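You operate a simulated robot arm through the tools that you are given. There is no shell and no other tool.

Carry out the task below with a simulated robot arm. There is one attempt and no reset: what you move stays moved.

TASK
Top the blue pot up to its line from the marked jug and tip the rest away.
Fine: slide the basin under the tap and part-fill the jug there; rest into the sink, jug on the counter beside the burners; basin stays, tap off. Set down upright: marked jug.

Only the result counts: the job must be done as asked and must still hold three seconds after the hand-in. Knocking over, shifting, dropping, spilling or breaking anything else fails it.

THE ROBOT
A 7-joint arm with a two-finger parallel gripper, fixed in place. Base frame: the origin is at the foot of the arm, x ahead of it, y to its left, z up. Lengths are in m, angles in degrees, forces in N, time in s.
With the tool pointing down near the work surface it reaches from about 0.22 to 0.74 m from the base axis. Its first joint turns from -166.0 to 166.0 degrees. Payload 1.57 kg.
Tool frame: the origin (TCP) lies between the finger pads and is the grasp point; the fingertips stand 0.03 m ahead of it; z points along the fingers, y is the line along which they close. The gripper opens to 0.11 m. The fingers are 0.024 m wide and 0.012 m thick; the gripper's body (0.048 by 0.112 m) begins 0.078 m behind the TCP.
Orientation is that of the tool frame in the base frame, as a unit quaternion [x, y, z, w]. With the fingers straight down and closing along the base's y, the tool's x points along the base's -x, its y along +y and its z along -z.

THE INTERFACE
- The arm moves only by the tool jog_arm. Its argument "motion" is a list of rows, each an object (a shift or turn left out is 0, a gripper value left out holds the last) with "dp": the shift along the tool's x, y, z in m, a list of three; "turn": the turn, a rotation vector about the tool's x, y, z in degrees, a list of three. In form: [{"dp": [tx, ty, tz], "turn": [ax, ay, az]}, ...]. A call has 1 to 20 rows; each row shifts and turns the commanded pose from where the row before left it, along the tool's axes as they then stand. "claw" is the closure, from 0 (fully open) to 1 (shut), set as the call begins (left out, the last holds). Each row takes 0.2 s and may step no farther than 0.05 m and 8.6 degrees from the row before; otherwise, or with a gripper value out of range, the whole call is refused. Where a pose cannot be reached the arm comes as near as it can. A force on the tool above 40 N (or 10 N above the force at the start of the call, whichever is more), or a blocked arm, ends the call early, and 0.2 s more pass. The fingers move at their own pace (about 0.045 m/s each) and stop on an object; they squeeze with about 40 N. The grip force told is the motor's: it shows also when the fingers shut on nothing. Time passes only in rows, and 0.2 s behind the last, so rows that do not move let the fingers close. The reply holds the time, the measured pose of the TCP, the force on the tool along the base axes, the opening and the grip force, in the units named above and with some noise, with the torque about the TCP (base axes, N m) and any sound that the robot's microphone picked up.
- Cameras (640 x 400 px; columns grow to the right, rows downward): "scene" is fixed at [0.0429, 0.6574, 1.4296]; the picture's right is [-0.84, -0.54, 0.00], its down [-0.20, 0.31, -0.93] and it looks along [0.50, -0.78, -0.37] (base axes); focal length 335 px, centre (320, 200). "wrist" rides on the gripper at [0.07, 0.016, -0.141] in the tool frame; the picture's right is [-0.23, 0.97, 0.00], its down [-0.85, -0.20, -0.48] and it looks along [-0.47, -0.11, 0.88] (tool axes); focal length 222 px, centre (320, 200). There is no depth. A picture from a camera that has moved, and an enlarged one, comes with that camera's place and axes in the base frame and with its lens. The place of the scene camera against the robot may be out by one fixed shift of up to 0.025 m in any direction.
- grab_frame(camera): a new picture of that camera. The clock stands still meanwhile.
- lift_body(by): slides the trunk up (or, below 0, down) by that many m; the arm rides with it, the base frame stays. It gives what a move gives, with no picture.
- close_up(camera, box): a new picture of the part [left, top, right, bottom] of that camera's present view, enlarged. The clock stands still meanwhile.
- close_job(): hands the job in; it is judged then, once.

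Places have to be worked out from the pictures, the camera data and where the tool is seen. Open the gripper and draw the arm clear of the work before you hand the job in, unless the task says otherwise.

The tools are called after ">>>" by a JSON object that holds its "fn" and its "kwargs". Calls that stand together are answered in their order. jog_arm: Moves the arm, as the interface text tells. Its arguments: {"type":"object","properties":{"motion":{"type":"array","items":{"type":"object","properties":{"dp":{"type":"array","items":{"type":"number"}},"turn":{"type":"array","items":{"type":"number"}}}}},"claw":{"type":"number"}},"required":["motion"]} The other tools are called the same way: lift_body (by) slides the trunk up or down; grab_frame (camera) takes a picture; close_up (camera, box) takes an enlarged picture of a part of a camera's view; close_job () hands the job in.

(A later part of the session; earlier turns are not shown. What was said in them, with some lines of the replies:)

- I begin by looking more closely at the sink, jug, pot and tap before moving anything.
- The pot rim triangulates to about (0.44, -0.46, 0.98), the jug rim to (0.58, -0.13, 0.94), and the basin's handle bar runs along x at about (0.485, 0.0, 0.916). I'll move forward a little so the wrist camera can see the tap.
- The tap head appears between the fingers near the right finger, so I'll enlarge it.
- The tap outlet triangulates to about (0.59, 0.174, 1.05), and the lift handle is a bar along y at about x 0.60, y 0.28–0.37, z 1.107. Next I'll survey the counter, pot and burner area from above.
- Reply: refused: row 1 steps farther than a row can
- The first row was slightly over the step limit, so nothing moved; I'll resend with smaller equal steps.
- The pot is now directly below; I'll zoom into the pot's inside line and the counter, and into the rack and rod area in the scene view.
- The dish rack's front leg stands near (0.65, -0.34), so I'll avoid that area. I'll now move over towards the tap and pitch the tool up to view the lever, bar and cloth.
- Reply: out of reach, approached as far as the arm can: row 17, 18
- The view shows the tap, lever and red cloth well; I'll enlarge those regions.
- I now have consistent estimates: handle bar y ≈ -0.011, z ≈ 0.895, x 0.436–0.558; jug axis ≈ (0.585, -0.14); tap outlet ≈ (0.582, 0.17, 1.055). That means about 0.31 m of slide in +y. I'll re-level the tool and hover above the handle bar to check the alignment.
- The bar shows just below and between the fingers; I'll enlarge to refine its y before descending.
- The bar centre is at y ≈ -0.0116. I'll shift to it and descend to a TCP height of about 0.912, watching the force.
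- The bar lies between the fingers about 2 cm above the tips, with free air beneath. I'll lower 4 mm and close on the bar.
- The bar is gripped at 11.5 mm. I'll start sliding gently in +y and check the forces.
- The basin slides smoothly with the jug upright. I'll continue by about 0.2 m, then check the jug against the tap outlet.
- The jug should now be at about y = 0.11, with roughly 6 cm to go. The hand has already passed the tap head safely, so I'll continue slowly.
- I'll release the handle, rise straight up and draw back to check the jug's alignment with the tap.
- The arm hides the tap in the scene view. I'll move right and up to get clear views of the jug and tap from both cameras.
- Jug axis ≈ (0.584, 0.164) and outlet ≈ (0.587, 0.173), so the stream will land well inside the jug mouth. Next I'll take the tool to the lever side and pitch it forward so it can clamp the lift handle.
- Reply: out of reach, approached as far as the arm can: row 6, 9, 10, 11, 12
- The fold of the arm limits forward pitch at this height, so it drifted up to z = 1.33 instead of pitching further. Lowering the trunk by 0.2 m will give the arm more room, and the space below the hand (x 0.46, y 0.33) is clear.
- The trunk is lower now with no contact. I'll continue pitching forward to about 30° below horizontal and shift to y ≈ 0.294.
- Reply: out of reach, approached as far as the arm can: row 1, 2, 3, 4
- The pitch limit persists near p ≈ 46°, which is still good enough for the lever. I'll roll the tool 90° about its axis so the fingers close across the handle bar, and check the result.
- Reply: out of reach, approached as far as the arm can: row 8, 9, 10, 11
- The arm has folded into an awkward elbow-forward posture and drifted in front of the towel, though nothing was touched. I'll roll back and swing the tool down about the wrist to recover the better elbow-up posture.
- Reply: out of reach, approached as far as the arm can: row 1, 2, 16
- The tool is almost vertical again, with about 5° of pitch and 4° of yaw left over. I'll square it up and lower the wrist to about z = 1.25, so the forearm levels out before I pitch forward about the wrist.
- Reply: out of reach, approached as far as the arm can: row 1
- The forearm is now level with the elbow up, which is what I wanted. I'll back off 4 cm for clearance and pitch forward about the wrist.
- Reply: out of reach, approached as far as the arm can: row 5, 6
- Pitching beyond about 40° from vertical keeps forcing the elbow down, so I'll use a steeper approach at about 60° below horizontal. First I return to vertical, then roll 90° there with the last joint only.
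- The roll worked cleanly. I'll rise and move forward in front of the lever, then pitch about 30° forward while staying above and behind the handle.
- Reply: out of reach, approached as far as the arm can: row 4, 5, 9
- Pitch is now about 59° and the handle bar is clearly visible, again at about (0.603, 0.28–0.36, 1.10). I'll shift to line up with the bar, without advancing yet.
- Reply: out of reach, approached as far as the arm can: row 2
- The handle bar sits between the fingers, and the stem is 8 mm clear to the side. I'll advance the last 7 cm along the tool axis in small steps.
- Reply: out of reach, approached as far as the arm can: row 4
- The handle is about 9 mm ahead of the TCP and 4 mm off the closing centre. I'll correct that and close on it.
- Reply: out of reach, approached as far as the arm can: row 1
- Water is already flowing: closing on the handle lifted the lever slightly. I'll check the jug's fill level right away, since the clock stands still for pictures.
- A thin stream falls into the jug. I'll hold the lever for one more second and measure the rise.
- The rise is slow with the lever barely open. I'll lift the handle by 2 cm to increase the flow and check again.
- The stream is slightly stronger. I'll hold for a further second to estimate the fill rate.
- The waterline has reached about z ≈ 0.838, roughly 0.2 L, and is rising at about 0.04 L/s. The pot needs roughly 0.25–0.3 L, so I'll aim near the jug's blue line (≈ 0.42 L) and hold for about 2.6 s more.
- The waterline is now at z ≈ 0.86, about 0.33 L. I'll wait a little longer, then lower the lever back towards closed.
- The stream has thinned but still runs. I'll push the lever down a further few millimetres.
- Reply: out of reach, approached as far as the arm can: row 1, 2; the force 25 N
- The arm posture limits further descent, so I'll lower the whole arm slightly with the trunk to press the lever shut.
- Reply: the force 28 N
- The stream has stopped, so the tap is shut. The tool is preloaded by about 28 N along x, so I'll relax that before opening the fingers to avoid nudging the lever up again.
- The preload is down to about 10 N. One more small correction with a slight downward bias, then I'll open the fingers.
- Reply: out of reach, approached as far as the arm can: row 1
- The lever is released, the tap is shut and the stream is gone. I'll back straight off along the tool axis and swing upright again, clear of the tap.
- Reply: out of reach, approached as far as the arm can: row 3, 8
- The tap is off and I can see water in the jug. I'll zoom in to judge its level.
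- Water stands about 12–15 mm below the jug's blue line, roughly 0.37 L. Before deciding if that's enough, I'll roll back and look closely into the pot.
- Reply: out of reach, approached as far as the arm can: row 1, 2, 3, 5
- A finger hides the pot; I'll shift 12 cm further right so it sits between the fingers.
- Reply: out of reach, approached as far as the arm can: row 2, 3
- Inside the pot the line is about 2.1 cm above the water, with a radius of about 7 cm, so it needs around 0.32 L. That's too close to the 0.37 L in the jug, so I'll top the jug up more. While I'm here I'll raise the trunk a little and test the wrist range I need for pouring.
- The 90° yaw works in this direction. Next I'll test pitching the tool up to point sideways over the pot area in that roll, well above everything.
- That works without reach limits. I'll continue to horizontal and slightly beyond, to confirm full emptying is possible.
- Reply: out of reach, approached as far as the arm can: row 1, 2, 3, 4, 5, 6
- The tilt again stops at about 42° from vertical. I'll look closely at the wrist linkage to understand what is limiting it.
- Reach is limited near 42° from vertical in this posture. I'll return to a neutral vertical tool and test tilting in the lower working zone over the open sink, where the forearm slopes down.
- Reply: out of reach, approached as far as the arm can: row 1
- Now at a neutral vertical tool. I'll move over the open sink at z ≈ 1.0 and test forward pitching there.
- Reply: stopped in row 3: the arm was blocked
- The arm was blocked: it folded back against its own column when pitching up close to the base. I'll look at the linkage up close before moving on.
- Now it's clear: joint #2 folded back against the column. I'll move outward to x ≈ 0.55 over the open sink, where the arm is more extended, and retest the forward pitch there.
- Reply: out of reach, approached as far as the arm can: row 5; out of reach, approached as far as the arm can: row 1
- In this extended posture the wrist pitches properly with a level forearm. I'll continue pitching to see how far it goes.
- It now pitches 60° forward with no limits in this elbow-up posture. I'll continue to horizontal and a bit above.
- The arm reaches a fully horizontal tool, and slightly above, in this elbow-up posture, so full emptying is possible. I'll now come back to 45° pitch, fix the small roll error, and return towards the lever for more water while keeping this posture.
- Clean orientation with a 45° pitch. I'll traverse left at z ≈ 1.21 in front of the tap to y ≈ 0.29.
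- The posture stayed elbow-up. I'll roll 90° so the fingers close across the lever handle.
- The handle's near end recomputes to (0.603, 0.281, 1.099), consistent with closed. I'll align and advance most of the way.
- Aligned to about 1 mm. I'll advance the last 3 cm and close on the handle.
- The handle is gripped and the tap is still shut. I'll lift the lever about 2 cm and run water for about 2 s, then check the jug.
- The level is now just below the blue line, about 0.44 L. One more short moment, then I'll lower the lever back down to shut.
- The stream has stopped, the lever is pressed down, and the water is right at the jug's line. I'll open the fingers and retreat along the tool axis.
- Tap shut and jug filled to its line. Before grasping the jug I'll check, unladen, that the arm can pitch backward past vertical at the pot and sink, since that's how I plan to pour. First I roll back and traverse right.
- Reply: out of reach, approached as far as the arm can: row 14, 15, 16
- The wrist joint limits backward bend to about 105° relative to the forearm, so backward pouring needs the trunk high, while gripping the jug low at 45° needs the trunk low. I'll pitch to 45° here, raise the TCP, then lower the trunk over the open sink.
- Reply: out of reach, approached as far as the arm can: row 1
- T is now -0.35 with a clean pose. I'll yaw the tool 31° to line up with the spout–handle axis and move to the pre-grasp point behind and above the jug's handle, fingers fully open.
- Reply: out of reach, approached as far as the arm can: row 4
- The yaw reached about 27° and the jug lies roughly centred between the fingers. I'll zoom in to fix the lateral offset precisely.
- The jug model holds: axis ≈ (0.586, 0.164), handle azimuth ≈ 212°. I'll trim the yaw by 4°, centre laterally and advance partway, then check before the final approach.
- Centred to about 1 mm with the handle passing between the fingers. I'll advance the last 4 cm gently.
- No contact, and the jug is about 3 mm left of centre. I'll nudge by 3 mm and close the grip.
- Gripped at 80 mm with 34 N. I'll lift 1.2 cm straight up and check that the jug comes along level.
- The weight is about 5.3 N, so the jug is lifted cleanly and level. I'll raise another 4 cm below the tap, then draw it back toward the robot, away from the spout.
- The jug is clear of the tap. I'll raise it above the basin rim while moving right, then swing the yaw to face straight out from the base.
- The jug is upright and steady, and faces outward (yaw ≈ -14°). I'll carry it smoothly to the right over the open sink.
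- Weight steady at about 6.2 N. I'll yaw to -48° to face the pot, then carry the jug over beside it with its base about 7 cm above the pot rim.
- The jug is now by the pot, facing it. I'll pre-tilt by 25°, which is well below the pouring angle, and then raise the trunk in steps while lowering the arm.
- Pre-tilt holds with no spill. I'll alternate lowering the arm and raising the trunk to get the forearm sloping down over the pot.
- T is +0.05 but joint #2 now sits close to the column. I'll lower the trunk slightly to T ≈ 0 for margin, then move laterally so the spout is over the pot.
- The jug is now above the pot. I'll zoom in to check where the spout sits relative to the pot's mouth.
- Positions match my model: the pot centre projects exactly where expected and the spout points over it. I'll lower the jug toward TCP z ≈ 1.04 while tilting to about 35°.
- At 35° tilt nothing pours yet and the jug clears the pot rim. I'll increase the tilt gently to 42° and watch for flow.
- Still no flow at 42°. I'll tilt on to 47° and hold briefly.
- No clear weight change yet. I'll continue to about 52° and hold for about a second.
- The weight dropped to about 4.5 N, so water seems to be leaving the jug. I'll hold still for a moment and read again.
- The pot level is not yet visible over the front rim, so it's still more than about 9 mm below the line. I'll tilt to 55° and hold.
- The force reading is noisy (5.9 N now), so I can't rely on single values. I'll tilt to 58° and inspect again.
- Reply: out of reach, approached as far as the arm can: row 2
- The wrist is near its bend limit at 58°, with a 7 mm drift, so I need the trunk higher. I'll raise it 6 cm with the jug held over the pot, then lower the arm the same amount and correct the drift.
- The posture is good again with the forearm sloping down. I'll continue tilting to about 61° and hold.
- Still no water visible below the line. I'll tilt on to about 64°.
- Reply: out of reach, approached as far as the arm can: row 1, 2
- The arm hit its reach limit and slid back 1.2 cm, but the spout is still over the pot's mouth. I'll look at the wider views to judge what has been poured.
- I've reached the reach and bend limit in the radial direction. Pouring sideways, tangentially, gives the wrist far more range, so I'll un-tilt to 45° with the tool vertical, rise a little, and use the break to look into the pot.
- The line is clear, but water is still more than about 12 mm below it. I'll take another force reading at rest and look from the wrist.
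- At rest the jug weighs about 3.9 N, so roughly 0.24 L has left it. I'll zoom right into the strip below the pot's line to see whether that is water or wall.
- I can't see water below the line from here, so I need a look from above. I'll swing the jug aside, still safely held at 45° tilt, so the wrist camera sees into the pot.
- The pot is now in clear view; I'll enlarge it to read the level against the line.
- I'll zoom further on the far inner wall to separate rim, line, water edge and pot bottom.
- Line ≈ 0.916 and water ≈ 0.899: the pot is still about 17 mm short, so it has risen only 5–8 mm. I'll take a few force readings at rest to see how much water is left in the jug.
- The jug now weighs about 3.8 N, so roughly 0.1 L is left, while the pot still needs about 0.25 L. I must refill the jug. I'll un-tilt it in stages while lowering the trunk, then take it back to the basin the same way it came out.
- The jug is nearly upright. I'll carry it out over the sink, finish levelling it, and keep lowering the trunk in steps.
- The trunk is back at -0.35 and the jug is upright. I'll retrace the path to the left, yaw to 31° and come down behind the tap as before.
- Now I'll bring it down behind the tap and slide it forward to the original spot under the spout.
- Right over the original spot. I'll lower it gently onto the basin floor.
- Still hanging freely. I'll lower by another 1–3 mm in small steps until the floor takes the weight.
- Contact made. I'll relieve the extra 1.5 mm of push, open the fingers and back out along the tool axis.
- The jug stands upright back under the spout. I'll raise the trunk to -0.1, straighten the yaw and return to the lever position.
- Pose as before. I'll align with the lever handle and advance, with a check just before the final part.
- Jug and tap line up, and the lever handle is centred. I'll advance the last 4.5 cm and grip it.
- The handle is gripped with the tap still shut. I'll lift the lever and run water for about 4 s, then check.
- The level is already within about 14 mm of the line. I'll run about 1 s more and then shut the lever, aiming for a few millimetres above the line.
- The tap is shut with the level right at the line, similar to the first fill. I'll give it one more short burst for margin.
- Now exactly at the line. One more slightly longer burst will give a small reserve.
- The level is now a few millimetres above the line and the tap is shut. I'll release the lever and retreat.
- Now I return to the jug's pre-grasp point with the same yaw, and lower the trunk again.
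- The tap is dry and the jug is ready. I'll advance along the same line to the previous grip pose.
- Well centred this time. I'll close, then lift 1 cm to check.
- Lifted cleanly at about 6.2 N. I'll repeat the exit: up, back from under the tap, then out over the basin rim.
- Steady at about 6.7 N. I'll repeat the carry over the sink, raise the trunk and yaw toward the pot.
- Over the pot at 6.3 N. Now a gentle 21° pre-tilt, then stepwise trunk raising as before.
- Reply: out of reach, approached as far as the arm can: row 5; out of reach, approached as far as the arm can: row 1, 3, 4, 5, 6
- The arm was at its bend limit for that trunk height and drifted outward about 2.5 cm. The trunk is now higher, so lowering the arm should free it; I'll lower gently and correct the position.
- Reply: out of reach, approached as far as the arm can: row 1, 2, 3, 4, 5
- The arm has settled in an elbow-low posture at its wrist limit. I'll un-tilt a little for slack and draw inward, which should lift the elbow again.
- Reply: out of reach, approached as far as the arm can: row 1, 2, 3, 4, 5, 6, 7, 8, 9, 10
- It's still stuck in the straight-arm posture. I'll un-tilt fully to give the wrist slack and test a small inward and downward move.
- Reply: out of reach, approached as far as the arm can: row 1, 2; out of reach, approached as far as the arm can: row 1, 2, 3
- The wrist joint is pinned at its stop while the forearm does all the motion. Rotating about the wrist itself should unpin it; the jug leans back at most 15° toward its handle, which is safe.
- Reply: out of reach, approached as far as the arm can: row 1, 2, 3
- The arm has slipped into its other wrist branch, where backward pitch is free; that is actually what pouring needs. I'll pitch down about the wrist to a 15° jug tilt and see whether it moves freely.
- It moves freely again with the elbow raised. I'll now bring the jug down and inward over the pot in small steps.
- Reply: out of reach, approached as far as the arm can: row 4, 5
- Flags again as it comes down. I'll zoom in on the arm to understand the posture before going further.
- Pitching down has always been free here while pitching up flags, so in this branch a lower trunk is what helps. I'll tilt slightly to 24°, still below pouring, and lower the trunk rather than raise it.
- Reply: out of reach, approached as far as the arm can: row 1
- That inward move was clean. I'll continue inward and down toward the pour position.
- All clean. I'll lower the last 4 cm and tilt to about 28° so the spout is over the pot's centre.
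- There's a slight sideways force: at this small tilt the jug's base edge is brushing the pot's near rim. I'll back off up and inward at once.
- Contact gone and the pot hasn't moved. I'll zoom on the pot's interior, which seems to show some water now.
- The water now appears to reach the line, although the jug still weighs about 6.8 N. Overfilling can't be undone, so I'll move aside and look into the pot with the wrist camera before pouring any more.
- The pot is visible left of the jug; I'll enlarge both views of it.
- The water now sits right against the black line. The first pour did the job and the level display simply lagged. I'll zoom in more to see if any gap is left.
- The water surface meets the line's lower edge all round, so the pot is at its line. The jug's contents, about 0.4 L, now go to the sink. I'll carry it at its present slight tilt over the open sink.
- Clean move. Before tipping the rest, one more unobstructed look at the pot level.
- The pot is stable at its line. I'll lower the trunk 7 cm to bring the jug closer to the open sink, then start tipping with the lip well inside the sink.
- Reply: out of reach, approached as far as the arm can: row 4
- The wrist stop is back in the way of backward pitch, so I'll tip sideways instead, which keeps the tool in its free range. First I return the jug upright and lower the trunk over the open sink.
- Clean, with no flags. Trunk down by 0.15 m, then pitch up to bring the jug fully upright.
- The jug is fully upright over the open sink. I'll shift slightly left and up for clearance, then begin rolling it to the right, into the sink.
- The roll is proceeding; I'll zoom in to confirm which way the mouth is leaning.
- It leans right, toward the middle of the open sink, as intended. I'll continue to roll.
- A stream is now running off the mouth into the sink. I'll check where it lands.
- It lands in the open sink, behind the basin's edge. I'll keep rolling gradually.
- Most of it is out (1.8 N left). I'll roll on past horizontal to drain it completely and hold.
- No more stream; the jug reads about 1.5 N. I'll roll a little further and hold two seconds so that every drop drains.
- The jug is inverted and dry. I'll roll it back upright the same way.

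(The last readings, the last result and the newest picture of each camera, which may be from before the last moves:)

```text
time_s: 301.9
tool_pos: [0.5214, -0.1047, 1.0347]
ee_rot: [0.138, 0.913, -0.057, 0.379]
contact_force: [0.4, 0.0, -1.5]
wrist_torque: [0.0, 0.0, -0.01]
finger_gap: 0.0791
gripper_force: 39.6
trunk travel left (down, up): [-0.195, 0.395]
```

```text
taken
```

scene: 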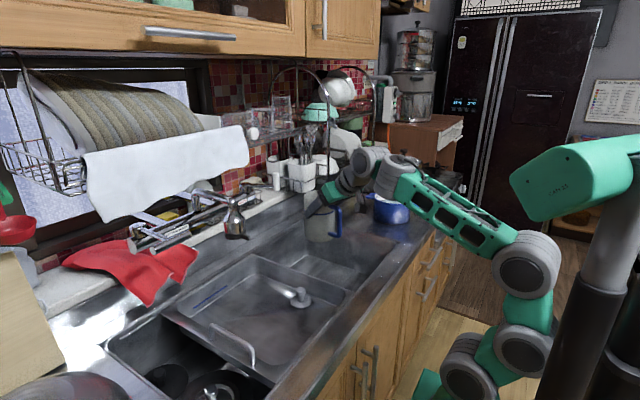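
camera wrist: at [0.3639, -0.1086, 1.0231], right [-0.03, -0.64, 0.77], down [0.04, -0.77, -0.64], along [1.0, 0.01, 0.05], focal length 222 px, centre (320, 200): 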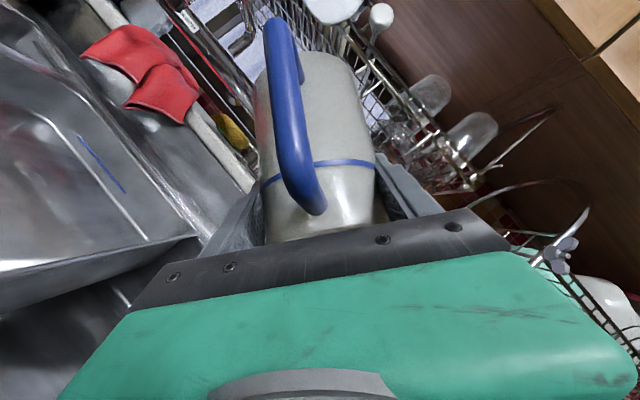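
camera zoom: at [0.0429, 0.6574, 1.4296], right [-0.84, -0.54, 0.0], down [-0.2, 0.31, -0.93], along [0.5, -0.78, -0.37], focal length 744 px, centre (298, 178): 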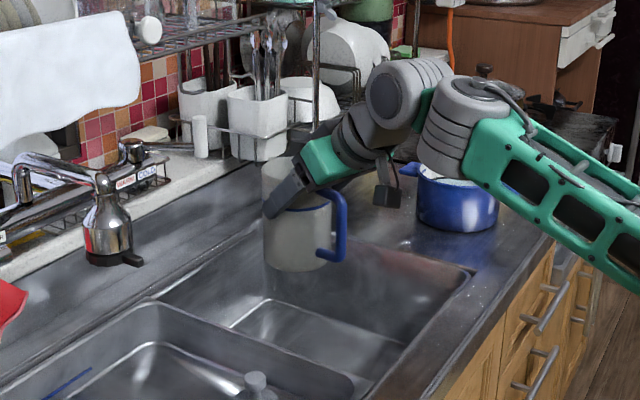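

Upright again, with about 1.5 N, the empty jug's weight. I'll carry it over to the free counter spot between the pot and the sink, beside the hob, staying high.

>>> {"fn": "jog_arm", "kwargs": {"motion": [{"dp": [-0.0212, 0, -0.0212]}, {"dp": [-0.0098, -0.0275, 0.0048]}, {"dp": [-0.0098, -0.0275, 0.0048]}, {"dp": [-0.0098, -0.0275, 0.0048]}, {"dp": [-0.0098, -0.0275, 0.0048]}, {"dp": [-0.0098, -0.0275, 0.0048]}, {"dp": [-0.0098, -0.0275, 0.0048]}, {"dp": [-0.0098, -0.0275, 0.0048]}, {"dp": [-0.0098, -0.0275, 0.0048]}, {"turn": [3, 0, 3]}, {"turn": [4, 0, 4]}, {"turn": [4, 0, 4]}, {"turn": [2, 0, 2]}, {}]}}

>>> {"fn": "grab_frame", "kwargs": {"camera": "scene"}}

>>> {"fn": "grab_frame", "kwargs": {"camera": "wrist"}}

```text
time_s: 304.9
tool_pos: [0.5262, -0.3405, 1.0809]
ee_rot: [0.283, 0.879, -0.117, 0.365]
contact_force: [-1.2, -1.0, -1.4]
wrist_torque: [0.03, 0.02, 0.0]
finger_gap: 0.0794
gripper_force: 39.7
out of reach, approached as far as the arm can: row 9
trunk travel left (down, up): [-0.195, 0.395]
```

```text
taken
```

scene: 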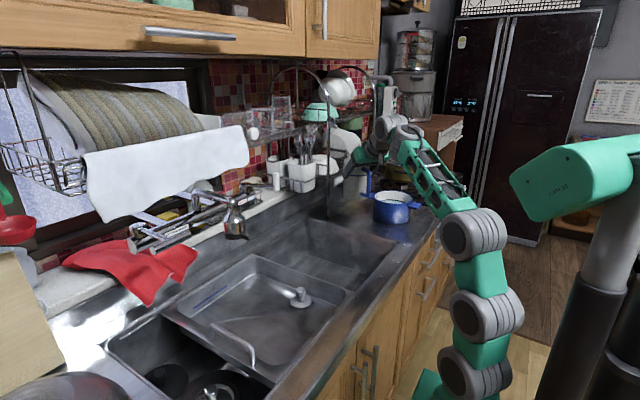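

```text
taken
camera wrist: at [0.4151, -0.2401, 1.1314], right [0.7, 0.7, 0.16], down [0.1, -0.32, 0.94], along [0.71, -0.65, -0.29], focal length 222 px, centre (320, 200)
```

wrist: 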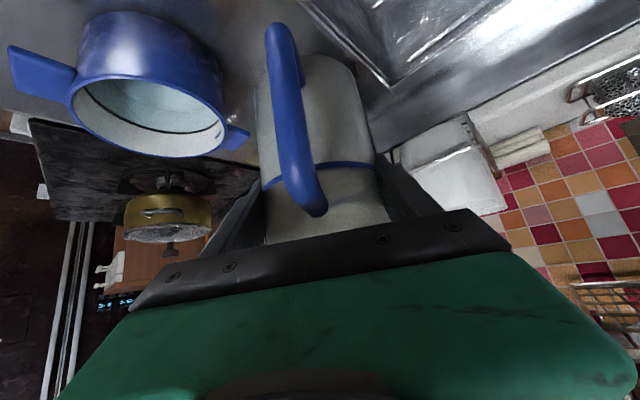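

Good view: the pot's water sits at its line. I'll shift to the final spot, TCP ≈ (0.538, -0.398), leaving about 3 cm to the pot's handle, and start lowering.

>>> {"fn": "jog_arm", "kwargs": {"motion": [{"dp": [-0.0102, -0.0133, 0.0102]}, {"dp": [-0.0102, -0.0133, 0.0102]}, {"dp": [-0.0102, -0.0133, 0.0102]}, {}]}}

>>> {"fn": "jog_arm", "kwargs": {"motion": [{"dp": [0.0106, 0, 0.0106]}, {"dp": [0.0141, 0, 0.0141]}, {"dp": [0.0141, 0, 0.0141]}, {"dp": [0.0106, 0, 0.0106]}, {}]}}

>>> {"fn": "close_up", "kwargs": {"camera": "scene", "box": [300, 120, 460, 260]}}

>>> {"fn": "grab_frame", "kwargs": {"camera": "wrist"}}

```text
time_s: 305.9
tool_pos: [0.5392, -0.3999, 1.0827]
ee_rot: [0.284, 0.879, -0.118, 0.364]
contact_force: [0.3, 0.3, -1.2]
wrist_torque: [0.01, -0.02, 0.02]
finger_gap: 0.0793
gripper_force: 39.8
trunk travel left (down, up): [-0.195, 0.395]
```

```text
time_s: 307.1
tool_pos: [0.5377, -0.3998, 1.0115]
ee_rot: [0.284, 0.879, -0.118, 0.365]
contact_force: [-0.7, 0.0, -0.7]
wrist_torque: [0.04, 0.01, -0.02]
finger_gap: 0.0794
gripper_force: 39.9
trunk travel left (down, up): [-0.195, 0.395]
```

```text
2.86 times, centred on (380, 190) of scene
camera zoom: at [0.0429, 0.6574, 1.4296], right [-0.84, -0.54, 0.0], down [-0.2, 0.31, -0.93], along [0.5, -0.78, -0.37], focal length 957 px, centre (149, 229)
```

zoom: 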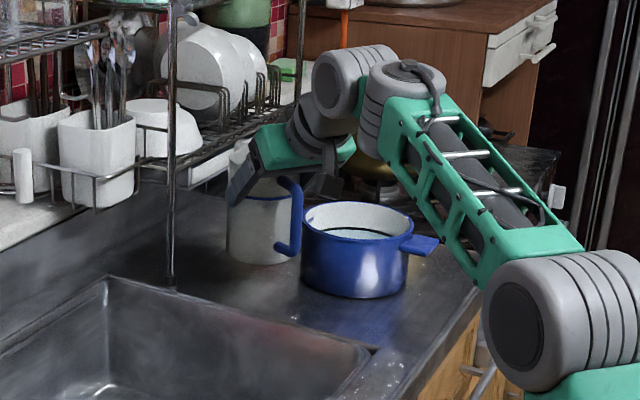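

```text
taken
camera wrist: at [0.4266, -0.2985, 1.0624], right [0.7, 0.7, 0.16], down [0.1, -0.32, 0.94], along [0.71, -0.64, -0.29], focal length 222 px, centre (320, 200)
```

wrist: 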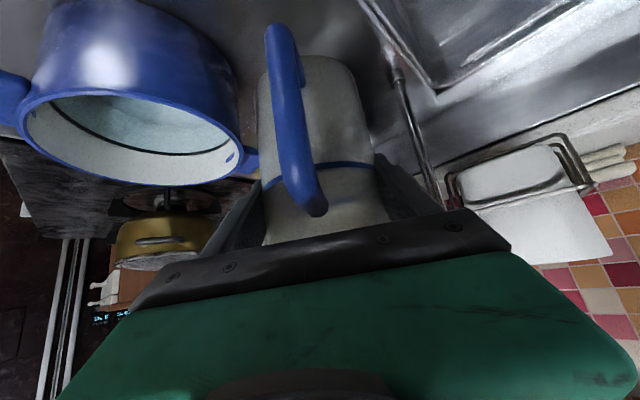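

The right finger will be close to the pot's handle when opening, so I'll shift 1.2 cm away from the pot, then lower slowly until the counter takes the weight.

>>> {"fn": "jog_arm", "kwargs": {"motion": [{"dp": [0, 0.006, 0]}, {"dp": [0, 0.006, 0]}, {"dp": [0.0071, 0, 0.0071]}, {"dp": [0.0071, 0, 0.0071]}, {"dp": [0.005, 0, 0.005]}, {"dp": [0.0035, 0, 0.0035]}, {}]}}

>>> {"fn": "close_up", "kwargs": {"camera": "scene", "box": [320, 150, 430, 240]}}

```text
time_s: 308.7
tool_pos: [0.5458, -0.389, 0.9802]
ee_rot: [0.283, 0.879, -0.118, 0.365]
contact_force: [0.2, -0.4, -2.2]
wrist_torque: [0.01, 0.01, 0.0]
finger_gap: 0.0791
gripper_force: 39.7
trunk travel left (down, up): [-0.195, 0.395]
```

```text
4.44 times, centred on (375, 195) of scene
camera zoom: at [0.0429, 0.6574, 1.4296], right [-0.84, -0.54, 0.0], down [-0.2, 0.31, -0.93], along [0.5, -0.78, -0.37], focal length 1489 px, centre (76, 222)
```

zoom: 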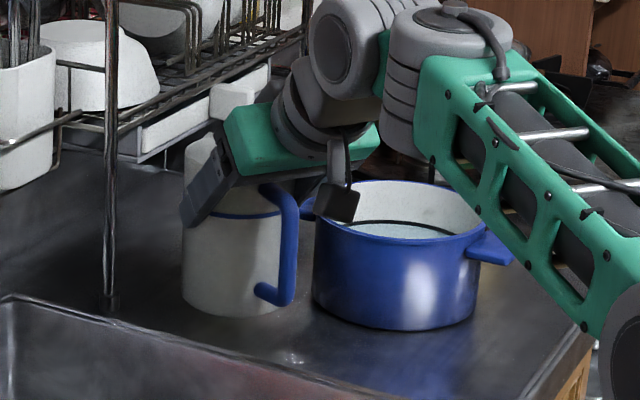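

Just above the counter. I'll lower in 2 mm steps until the force shows contact.

>>> {"fn": "jog_arm", "kwargs": {"motion": [{"dp": [0.0021, 0, 0.0021]}, {"dp": [0.0021, 0, 0.0021]}, {}]}}

>>> {"fn": "jog_arm", "kwargs": {"motion": [{"dp": [0.0014, 0, 0.0014]}, {}]}}

>>> {"fn": "jog_arm", "kwargs": {"motion": [{"dp": [0.0014, 0, 0.0014]}, {}]}}

```text
time_s: 309.5
tool_pos: [0.5448, -0.3906, 0.9738]
ee_rot: [0.284, 0.879, -0.118, 0.365]
contact_force: [0.6, 0.2, -2.2]
wrist_torque: [-0.02, 0.0, 0.0]
finger_gap: 0.0796
gripper_force: 40.0
trunk travel left (down, up): [-0.195, 0.395]
```

```text
time_s: 310.1
tool_pos: [0.5444, -0.3911, 0.9706]
ee_rot: [0.284, 0.879, -0.118, 0.365]
contact_force: [-0.3, 0.6, -2.5]
wrist_torque: [-0.01, 0.01, 0.02]
finger_gap: 0.079
gripper_force: 40.0
trunk travel left (down, up): [-0.195, 0.395]
```

```text
time_s: 310.7
tool_pos: [0.5459, -0.3906, 0.9701]
ee_rot: [0.284, 0.879, -0.118, 0.365]
contact_force: [0.0, 0.6, -1.5]
wrist_torque: [-0.03, 0.04, 0.0]
finger_gap: 0.0794
gripper_force: 40.0
trunk travel left (down, up): [-0.195, 0.395]
```

Not touching yet; continuing.

>>> {"fn": "jog_arm", "kwargs": {"motion": [{"dp": [0.0014, 0, 0.0014]}, {}]}}

>>> {"fn": "jog_arm", "kwargs": {"motion": [{"dp": [0.0014, 0, 0.0014]}, {}]}}

>>> {"fn": "close_up", "kwargs": {"camera": "scene", "box": [330, 170, 400, 230]}}

```text
time_s: 311.3
tool_pos: [0.5441, -0.3902, 0.9665]
ee_rot: [0.285, 0.879, -0.118, 0.364]
contact_force: [-0.3, -0.1, -1.9]
wrist_torque: [-0.02, -0.02, 0.04]
finger_gap: 0.0793
gripper_force: 40.0
trunk travel left (down, up): [-0.195, 0.395]
```

```text
time_s: 311.9
tool_pos: [0.5446, -0.39, 0.9653]
ee_rot: [0.285, 0.879, -0.118, 0.364]
contact_force: [-0.4, -0.4, -1.0]
wrist_torque: [-0.04, 0.0, 0.02]
finger_gap: 0.0795
gripper_force: 39.5
trunk travel left (down, up): [-0.195, 0.395]
```

```text
6.67 times, centred on (365, 200) of scene
camera zoom: at [0.0429, 0.6574, 1.4296], right [-0.84, -0.54, 0.0], down [-0.2, 0.31, -0.93], along [0.5, -0.78, -0.37], focal length 2233 px, centre (20, 200)
```

zoom: 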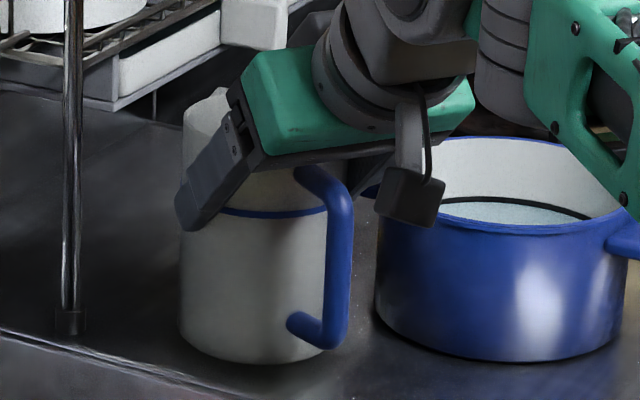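

Very close now. A couple more small steps.

>>> {"fn": "jog_arm", "kwargs": {"motion": [{"dp": [0.0014, 0, 0.0014]}, {}]}}

>>> {"fn": "jog_arm", "kwargs": {"motion": [{"dp": [0.0011, 0, 0.0011]}, {}]}}

>>> {"fn": "jog_arm", "kwargs": {"motion": [{"dp": [0.0011, 0, 0.0011]}, {}]}}

```text
time_s: 312.5
tool_pos: [0.5457, -0.3904, 0.9635]
ee_rot: [0.285, 0.879, -0.119, 0.364]
contact_force: [-0.2, -0.3, -2.1]
wrist_torque: [0.01, -0.02, -0.01]
finger_gap: 0.0795
gripper_force: 40.0
trunk travel left (down, up): [-0.195, 0.395]
```

```text
time_s: 313.1
tool_pos: [0.5447, -0.3901, 0.9615]
ee_rot: [0.284, 0.879, -0.118, 0.365]
contact_force: [-0.2, 0.4, -1.2]
wrist_torque: [-0.03, 0.04, -0.02]
finger_gap: 0.0793
gripper_force: 40.0
trunk travel left (down, up): [-0.195, 0.395]
```

```text
time_s: 313.7
tool_pos: [0.5441, -0.3896, 0.9625]
ee_rot: [0.285, 0.879, -0.118, 0.364]
contact_force: [0.2, 0.0, -1.4]
wrist_torque: [0.0, -0.03, -0.03]
finger_gap: 0.0795
gripper_force: 39.7
trunk travel left (down, up): [-0.195, 0.395]
```

Still hanging free. Continuing down in 2 mm steps.

>>> {"fn": "jog_arm", "kwargs": {"motion": [{"dp": [0.0014, 0, 0.0014]}, {}]}}

>>> {"fn": "jog_arm", "kwargs": {"motion": [{"dp": [0.0014, 0, 0.0014]}, {}]}}

>>> {"fn": "jog_arm", "kwargs": {"motion": [{"dp": [0.0014, 0, 0.0014]}, {}]}}

>>> {"fn": "close_up", "kwargs": {"camera": "scene", "box": [330, 170, 400, 230]}}

```text
time_s: 314.3
tool_pos: [0.5454, -0.3882, 0.9594]
ee_rot: [0.285, 0.878, -0.118, 0.365]
contact_force: [0.8, 0.0, -1.5]
wrist_torque: [-0.02, 0.03, 0.04]
finger_gap: 0.0795
gripper_force: 39.9
trunk travel left (down, up): [-0.195, 0.395]
```

```text
time_s: 314.9
tool_pos: [0.5445, -0.3886, 0.9576]
ee_rot: [0.284, 0.879, -0.118, 0.365]
contact_force: [0.4, 0.1, 5.3]
wrist_torque: [0.08, 0.1, 0.01]
finger_gap: 0.0791
gripper_force: 40.3
trunk travel left (down, up): [-0.195, 0.395]
```

```text
time_s: 315.5
tool_pos: [0.5466, -0.39, 0.958]
ee_rot: [0.284, 0.878, -0.118, 0.367]
contact_force: [-0.6, 1.8, 17.1]
wrist_torque: [0.51, 0.29, 0.06]
finger_gap: 0.0795
gripper_force: 40.6
trunk travel left (down, up): [-0.195, 0.395]
```

```text
6.67 times, centred on (365, 200) of scene
camera zoom: at [0.0429, 0.6574, 1.4296], right [-0.84, -0.54, 0.0], down [-0.2, 0.31, -0.93], along [0.5, -0.78, -0.37], focal length 2233 px, centre (20, 200)
```

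zoom: 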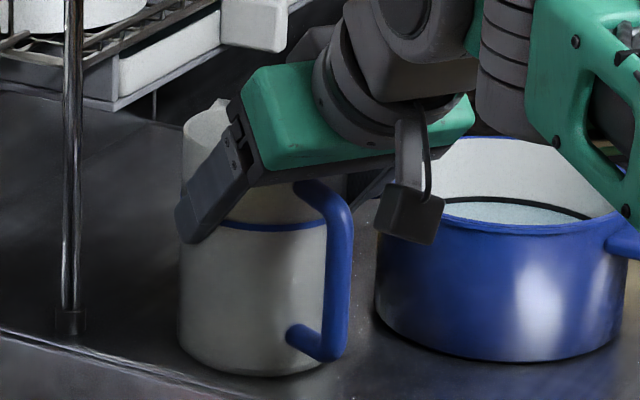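

Contact made at TCP z ≈ 0.958. I'll relieve the extra push, then open the fingers partway so they stay clear of the pot.

>>> {"fn": "jog_arm", "kwargs": {"motion": [{"dp": [-0.0014, 0, -0.0014]}, {}]}}

>>> {"fn": "jog_arm", "kwargs": {"motion": [{}, {}, {}], "claw": 0.12}}

>>> {"fn": "grab_frame", "kwargs": {"camera": "wrist"}}

>>> {"fn": "close_up", "kwargs": {"camera": "scene", "box": [320, 150, 430, 240]}}

```text
time_s: 316.1
tool_pos: [0.5455, -0.3902, 0.9579]
ee_rot: [0.285, 0.878, -0.119, 0.367]
contact_force: [2.0, 2.1, 16.6]
wrist_torque: [0.03, -0.22, 0.08]
finger_gap: 0.0792
gripper_force: 40.2
trunk travel left (down, up): [-0.195, 0.395]
```

```text
time_s: 316.9
tool_pos: [0.5461, -0.3905, 0.9567]
ee_rot: [0.284, 0.879, -0.118, 0.365]
contact_force: [-0.9, 0.1, 0.7]
wrist_torque: [0.01, 0.01, -0.03]
finger_gap: 0.0967
gripper_force: 0.1
trunk travel left (down, up): [-0.195, 0.395]
```

```text
taken
camera wrist: at [0.4346, -0.2887, 1.0063], right [0.7, 0.7, 0.16], down [0.1, -0.32, 0.94], along [0.71, -0.64, -0.29], focal length 222 px, centre (320, 200)
```

wrist: 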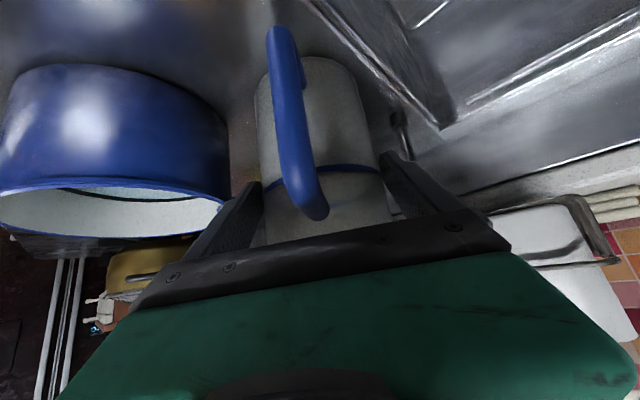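

```text
4.44 times, centred on (375, 195) of scene
camera zoom: at [0.0429, 0.6574, 1.4296], right [-0.84, -0.54, 0.0], down [-0.2, 0.31, -0.93], along [0.5, -0.78, -0.37], focal length 1489 px, centre (76, 222)
```

zoom: 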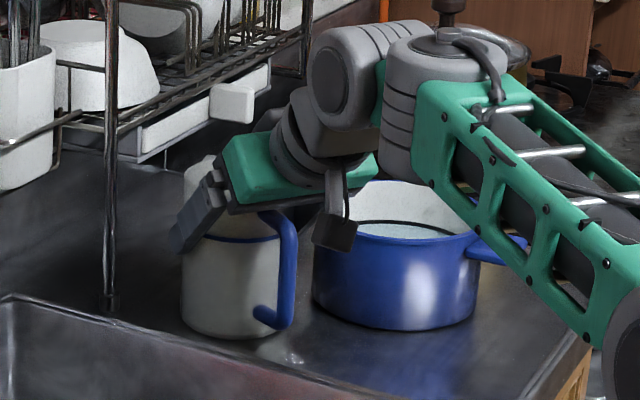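

Released, and the jug stands upright. I'll back straight out along the tool axis.

>>> {"fn": "jog_arm", "kwargs": {"motion": [{"dp": [0, 0, -0.01]}, {"dp": [0, 0, -0.015]}, {"dp": [0, 0, -0.02]}, {"dp": [0, 0, -0.03]}, {"dp": [0, 0, -0.03]}, {"dp": [0, 0, -0.03]}, {"dp": [0, 0, -0.03]}, {}]}}

>>> {"fn": "grab_frame", "kwargs": {"camera": "scene"}}

>>> {"fn": "grab_frame", "kwargs": {"camera": "wrist"}}

```text
time_s: 318.7
tool_pos: [0.4491, -0.3192, 1.073]
ee_rot: [0.285, 0.879, -0.118, 0.365]
contact_force: [0.6, 0.6, 1.1]
wrist_torque: [-0.01, -0.01, 0.01]
finger_gap: 0.0967
gripper_force: 0.0
trunk travel left (down, up): [-0.195, 0.395]
```

```text
taken
```

scene: 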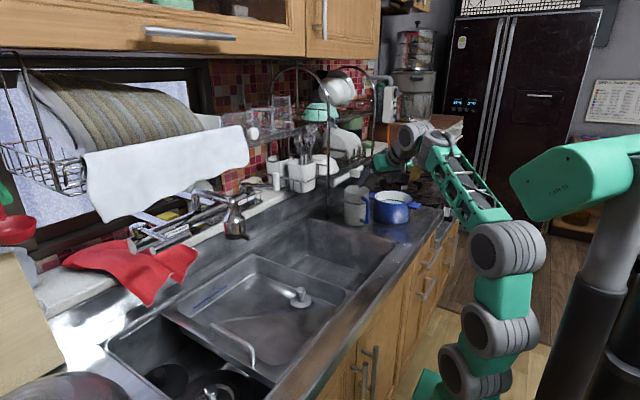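

```text
taken
camera wrist: at [0.3375, -0.2182, 1.1233], right [0.7, 0.7, 0.16], down [0.1, -0.32, 0.94], along [0.71, -0.64, -0.29], focal length 222 px, centre (320, 200)
```

wrist: 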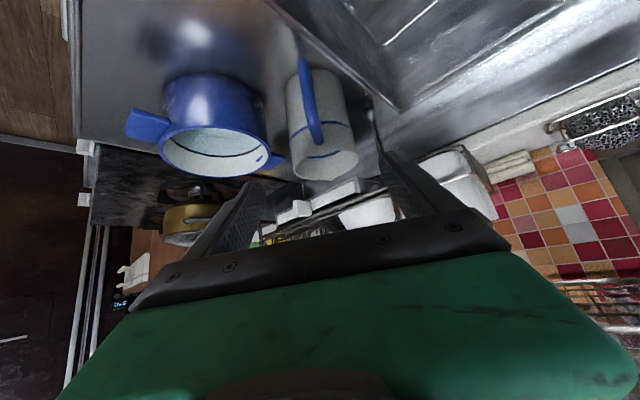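

Now I'll zoom in on the jug, pot level, tap and basin to verify the final state.

>>> {"fn": "close_up", "kwargs": {"camera": "wrist", "box": [120, 50, 380, 210]}}

>>> {"fn": "close_up", "kwargs": {"camera": "wrist", "box": [150, 115, 280, 185]}}

>>> {"fn": "close_up", "kwargs": {"camera": "scene", "box": [320, 160, 440, 250]}}

>>> {"fn": "close_up", "kwargs": {"camera": "scene", "box": [100, 180, 360, 380]}}

```text
2.46 times, centred on (250, 130) of wrist
camera zoom: at [0.3375, -0.2182, 1.1233], right [0.7, 0.7, 0.16], down [0.1, -0.32, 0.94], along [0.71, -0.64, -0.29], focal length 547 px, centre (492, 372)
```

zoom: 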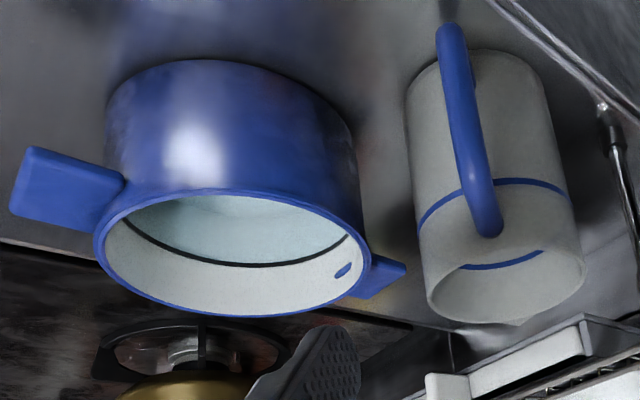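

```text
4.92 times, centred on (215, 150) of wrist
camera zoom: at [0.3375, -0.2182, 1.1233], right [0.7, 0.7, 0.16], down [0.1, -0.32, 0.94], along [0.71, -0.64, -0.29], focal length 1094 px, centre (837, 446)
```

zoom: 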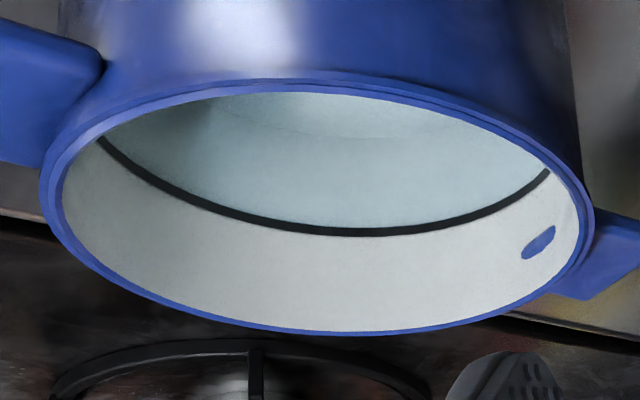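

```text
4.44 times, centred on (380, 205) of scene
camera zoom: at [0.0429, 0.6574, 1.4296], right [-0.84, -0.54, 0.0], down [-0.2, 0.31, -0.93], along [0.5, -0.78, -0.37], focal length 1489 px, centre (53, 178)
```

zoom: 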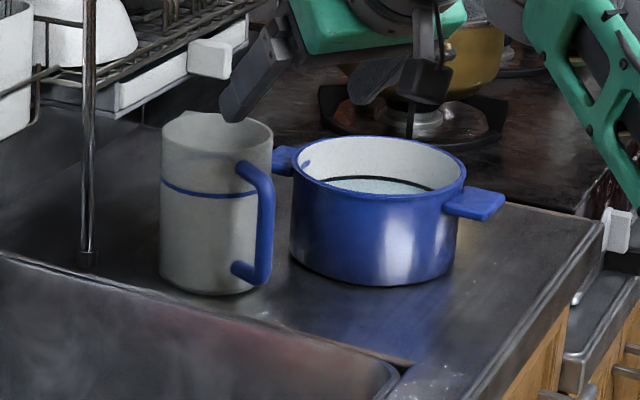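

```text
2.00 times, centred on (230, 280) of scene
camera zoom: at [0.0429, 0.6574, 1.4296], right [-0.84, -0.54, 0.0], down [-0.2, 0.31, -0.93], along [0.5, -0.78, -0.37], focal length 670 px, centre (500, 40)
```

zoom: 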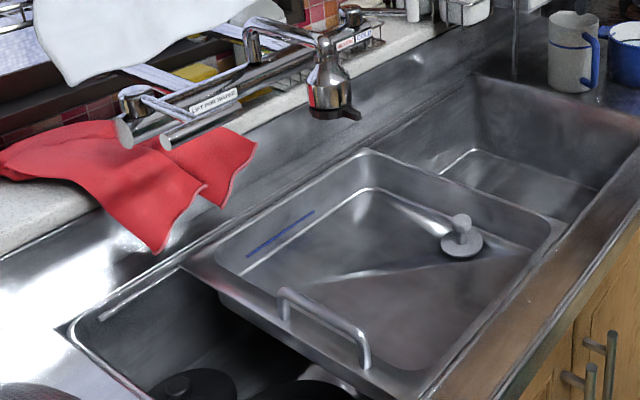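

Everything checks out: the pot's water is at its line, the jug is empty and upright on the counter, the tap is off, and the basin is under the tap. I'll open the gripper fully and raise the arm clear.

>>> {"fn": "lift_body", "kwargs": {"by": 0.2}}

>>> {"fn": "jog_arm", "kwargs": {"motion": [{"dp": [0.01, 0.01, -0.01]}, {"dp": [0.01, 0.02, -0.01]}, {"dp": [0, 0.03, 0]}, {"dp": [0, 0.03, 0]}, {}, {}], "claw": 0.0}}

>>> {"fn": "grab_frame", "kwargs": {"camera": "scene"}}

>>> {"fn": "close_up", "kwargs": {"camera": "scene", "box": [320, 160, 440, 250]}}

```text
time_s: 320.9
tool_pos: [0.4494, -0.3209, 1.2723]
ee_rot: [0.284, 0.879, -0.118, 0.364]
contact_force: [0.0, 0.5, 0.3]
wrist_torque: [0.01, 0.04, -0.01]
finger_gap: 0.0968
gripper_force: 0.0
trunk travel left (down, up): [-0.395, 0.195]
```

```text
time_s: 322.3
tool_pos: [0.4779, -0.2305, 1.2713]
ee_rot: [0.286, 0.878, -0.119, 0.364]
contact_force: [-0.4, -0.7, -0.1]
wrist_torque: [-0.04, 0.01, 0.0]
finger_gap: 0.1101
gripper_force: 0.1
trunk travel left (down, up): [-0.395, 0.195]
```

```text
taken
```

scene: 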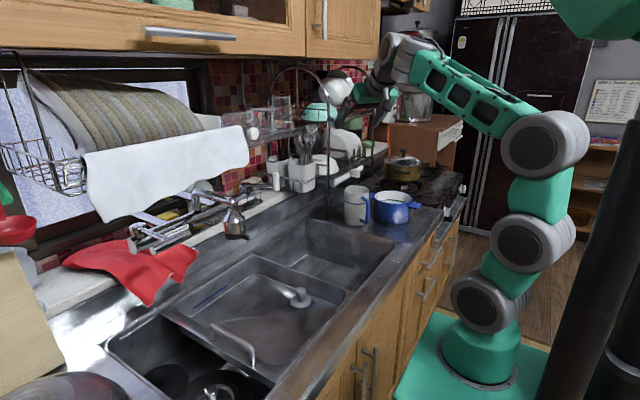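

```text
4.44 times, centred on (380, 205) of scene
camera zoom: at [0.0429, 0.6574, 1.4296], right [-0.84, -0.54, 0.0], down [-0.2, 0.31, -0.93], along [0.5, -0.78, -0.37], focal length 1489 px, centre (53, 178)
```

zoom: 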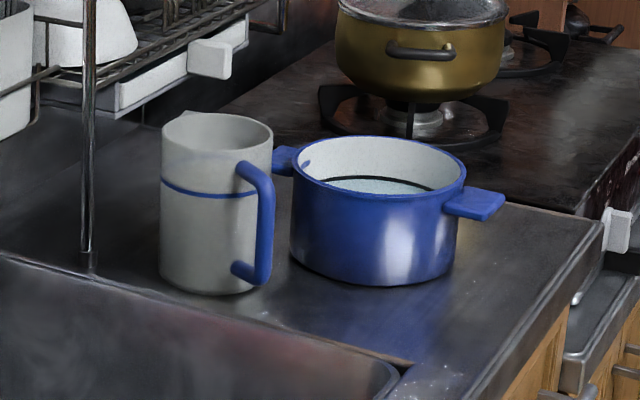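

The gripper is open and the arm is clear. The jug stands upright by the hob, the pot is at its line, the tap is dry and the basin is under it, so I'm handing the job in.

>>> {"fn": "close_job", "kwargs": {}}

```text
The job is handed in.
```

The job is handed in. In the last pictures everything was in place:

- **Pot:** the water meets the lower edge of the black line all the way round.
- **Jug:** it is empty and stands upright on the counter, between the pot and the sink edge next to the hob. The leftover water went into the open sink.
- **Tap and basin:** the tap is off with no stream, and the basin is still under it where I slid it.
- **Arm:** the gripper is open and the arm is clear of the counter.

Three things happened along the way:

- **Extra refill:** after the first pour the pot still looked about 17 mm short, so I refilled the jug. When I came back, the water was already at the line, so I poured no more in. The jug's weight suggests the first pour had been enough and the level only showed late, but I can't fully account for the change.
- **Brush against the pot:** coming in for the second pour, the jug's base lightly touched the pot's near rim. I backed off at once, and the pot was in the same place in the pictures afterwards.
- **Arm blocked once:** while testing its reach over the sink, empty-handed, the arm folded back and stopped, most likely against its own column. It touched nothing else that I could see.

I saw no spills on the counter.
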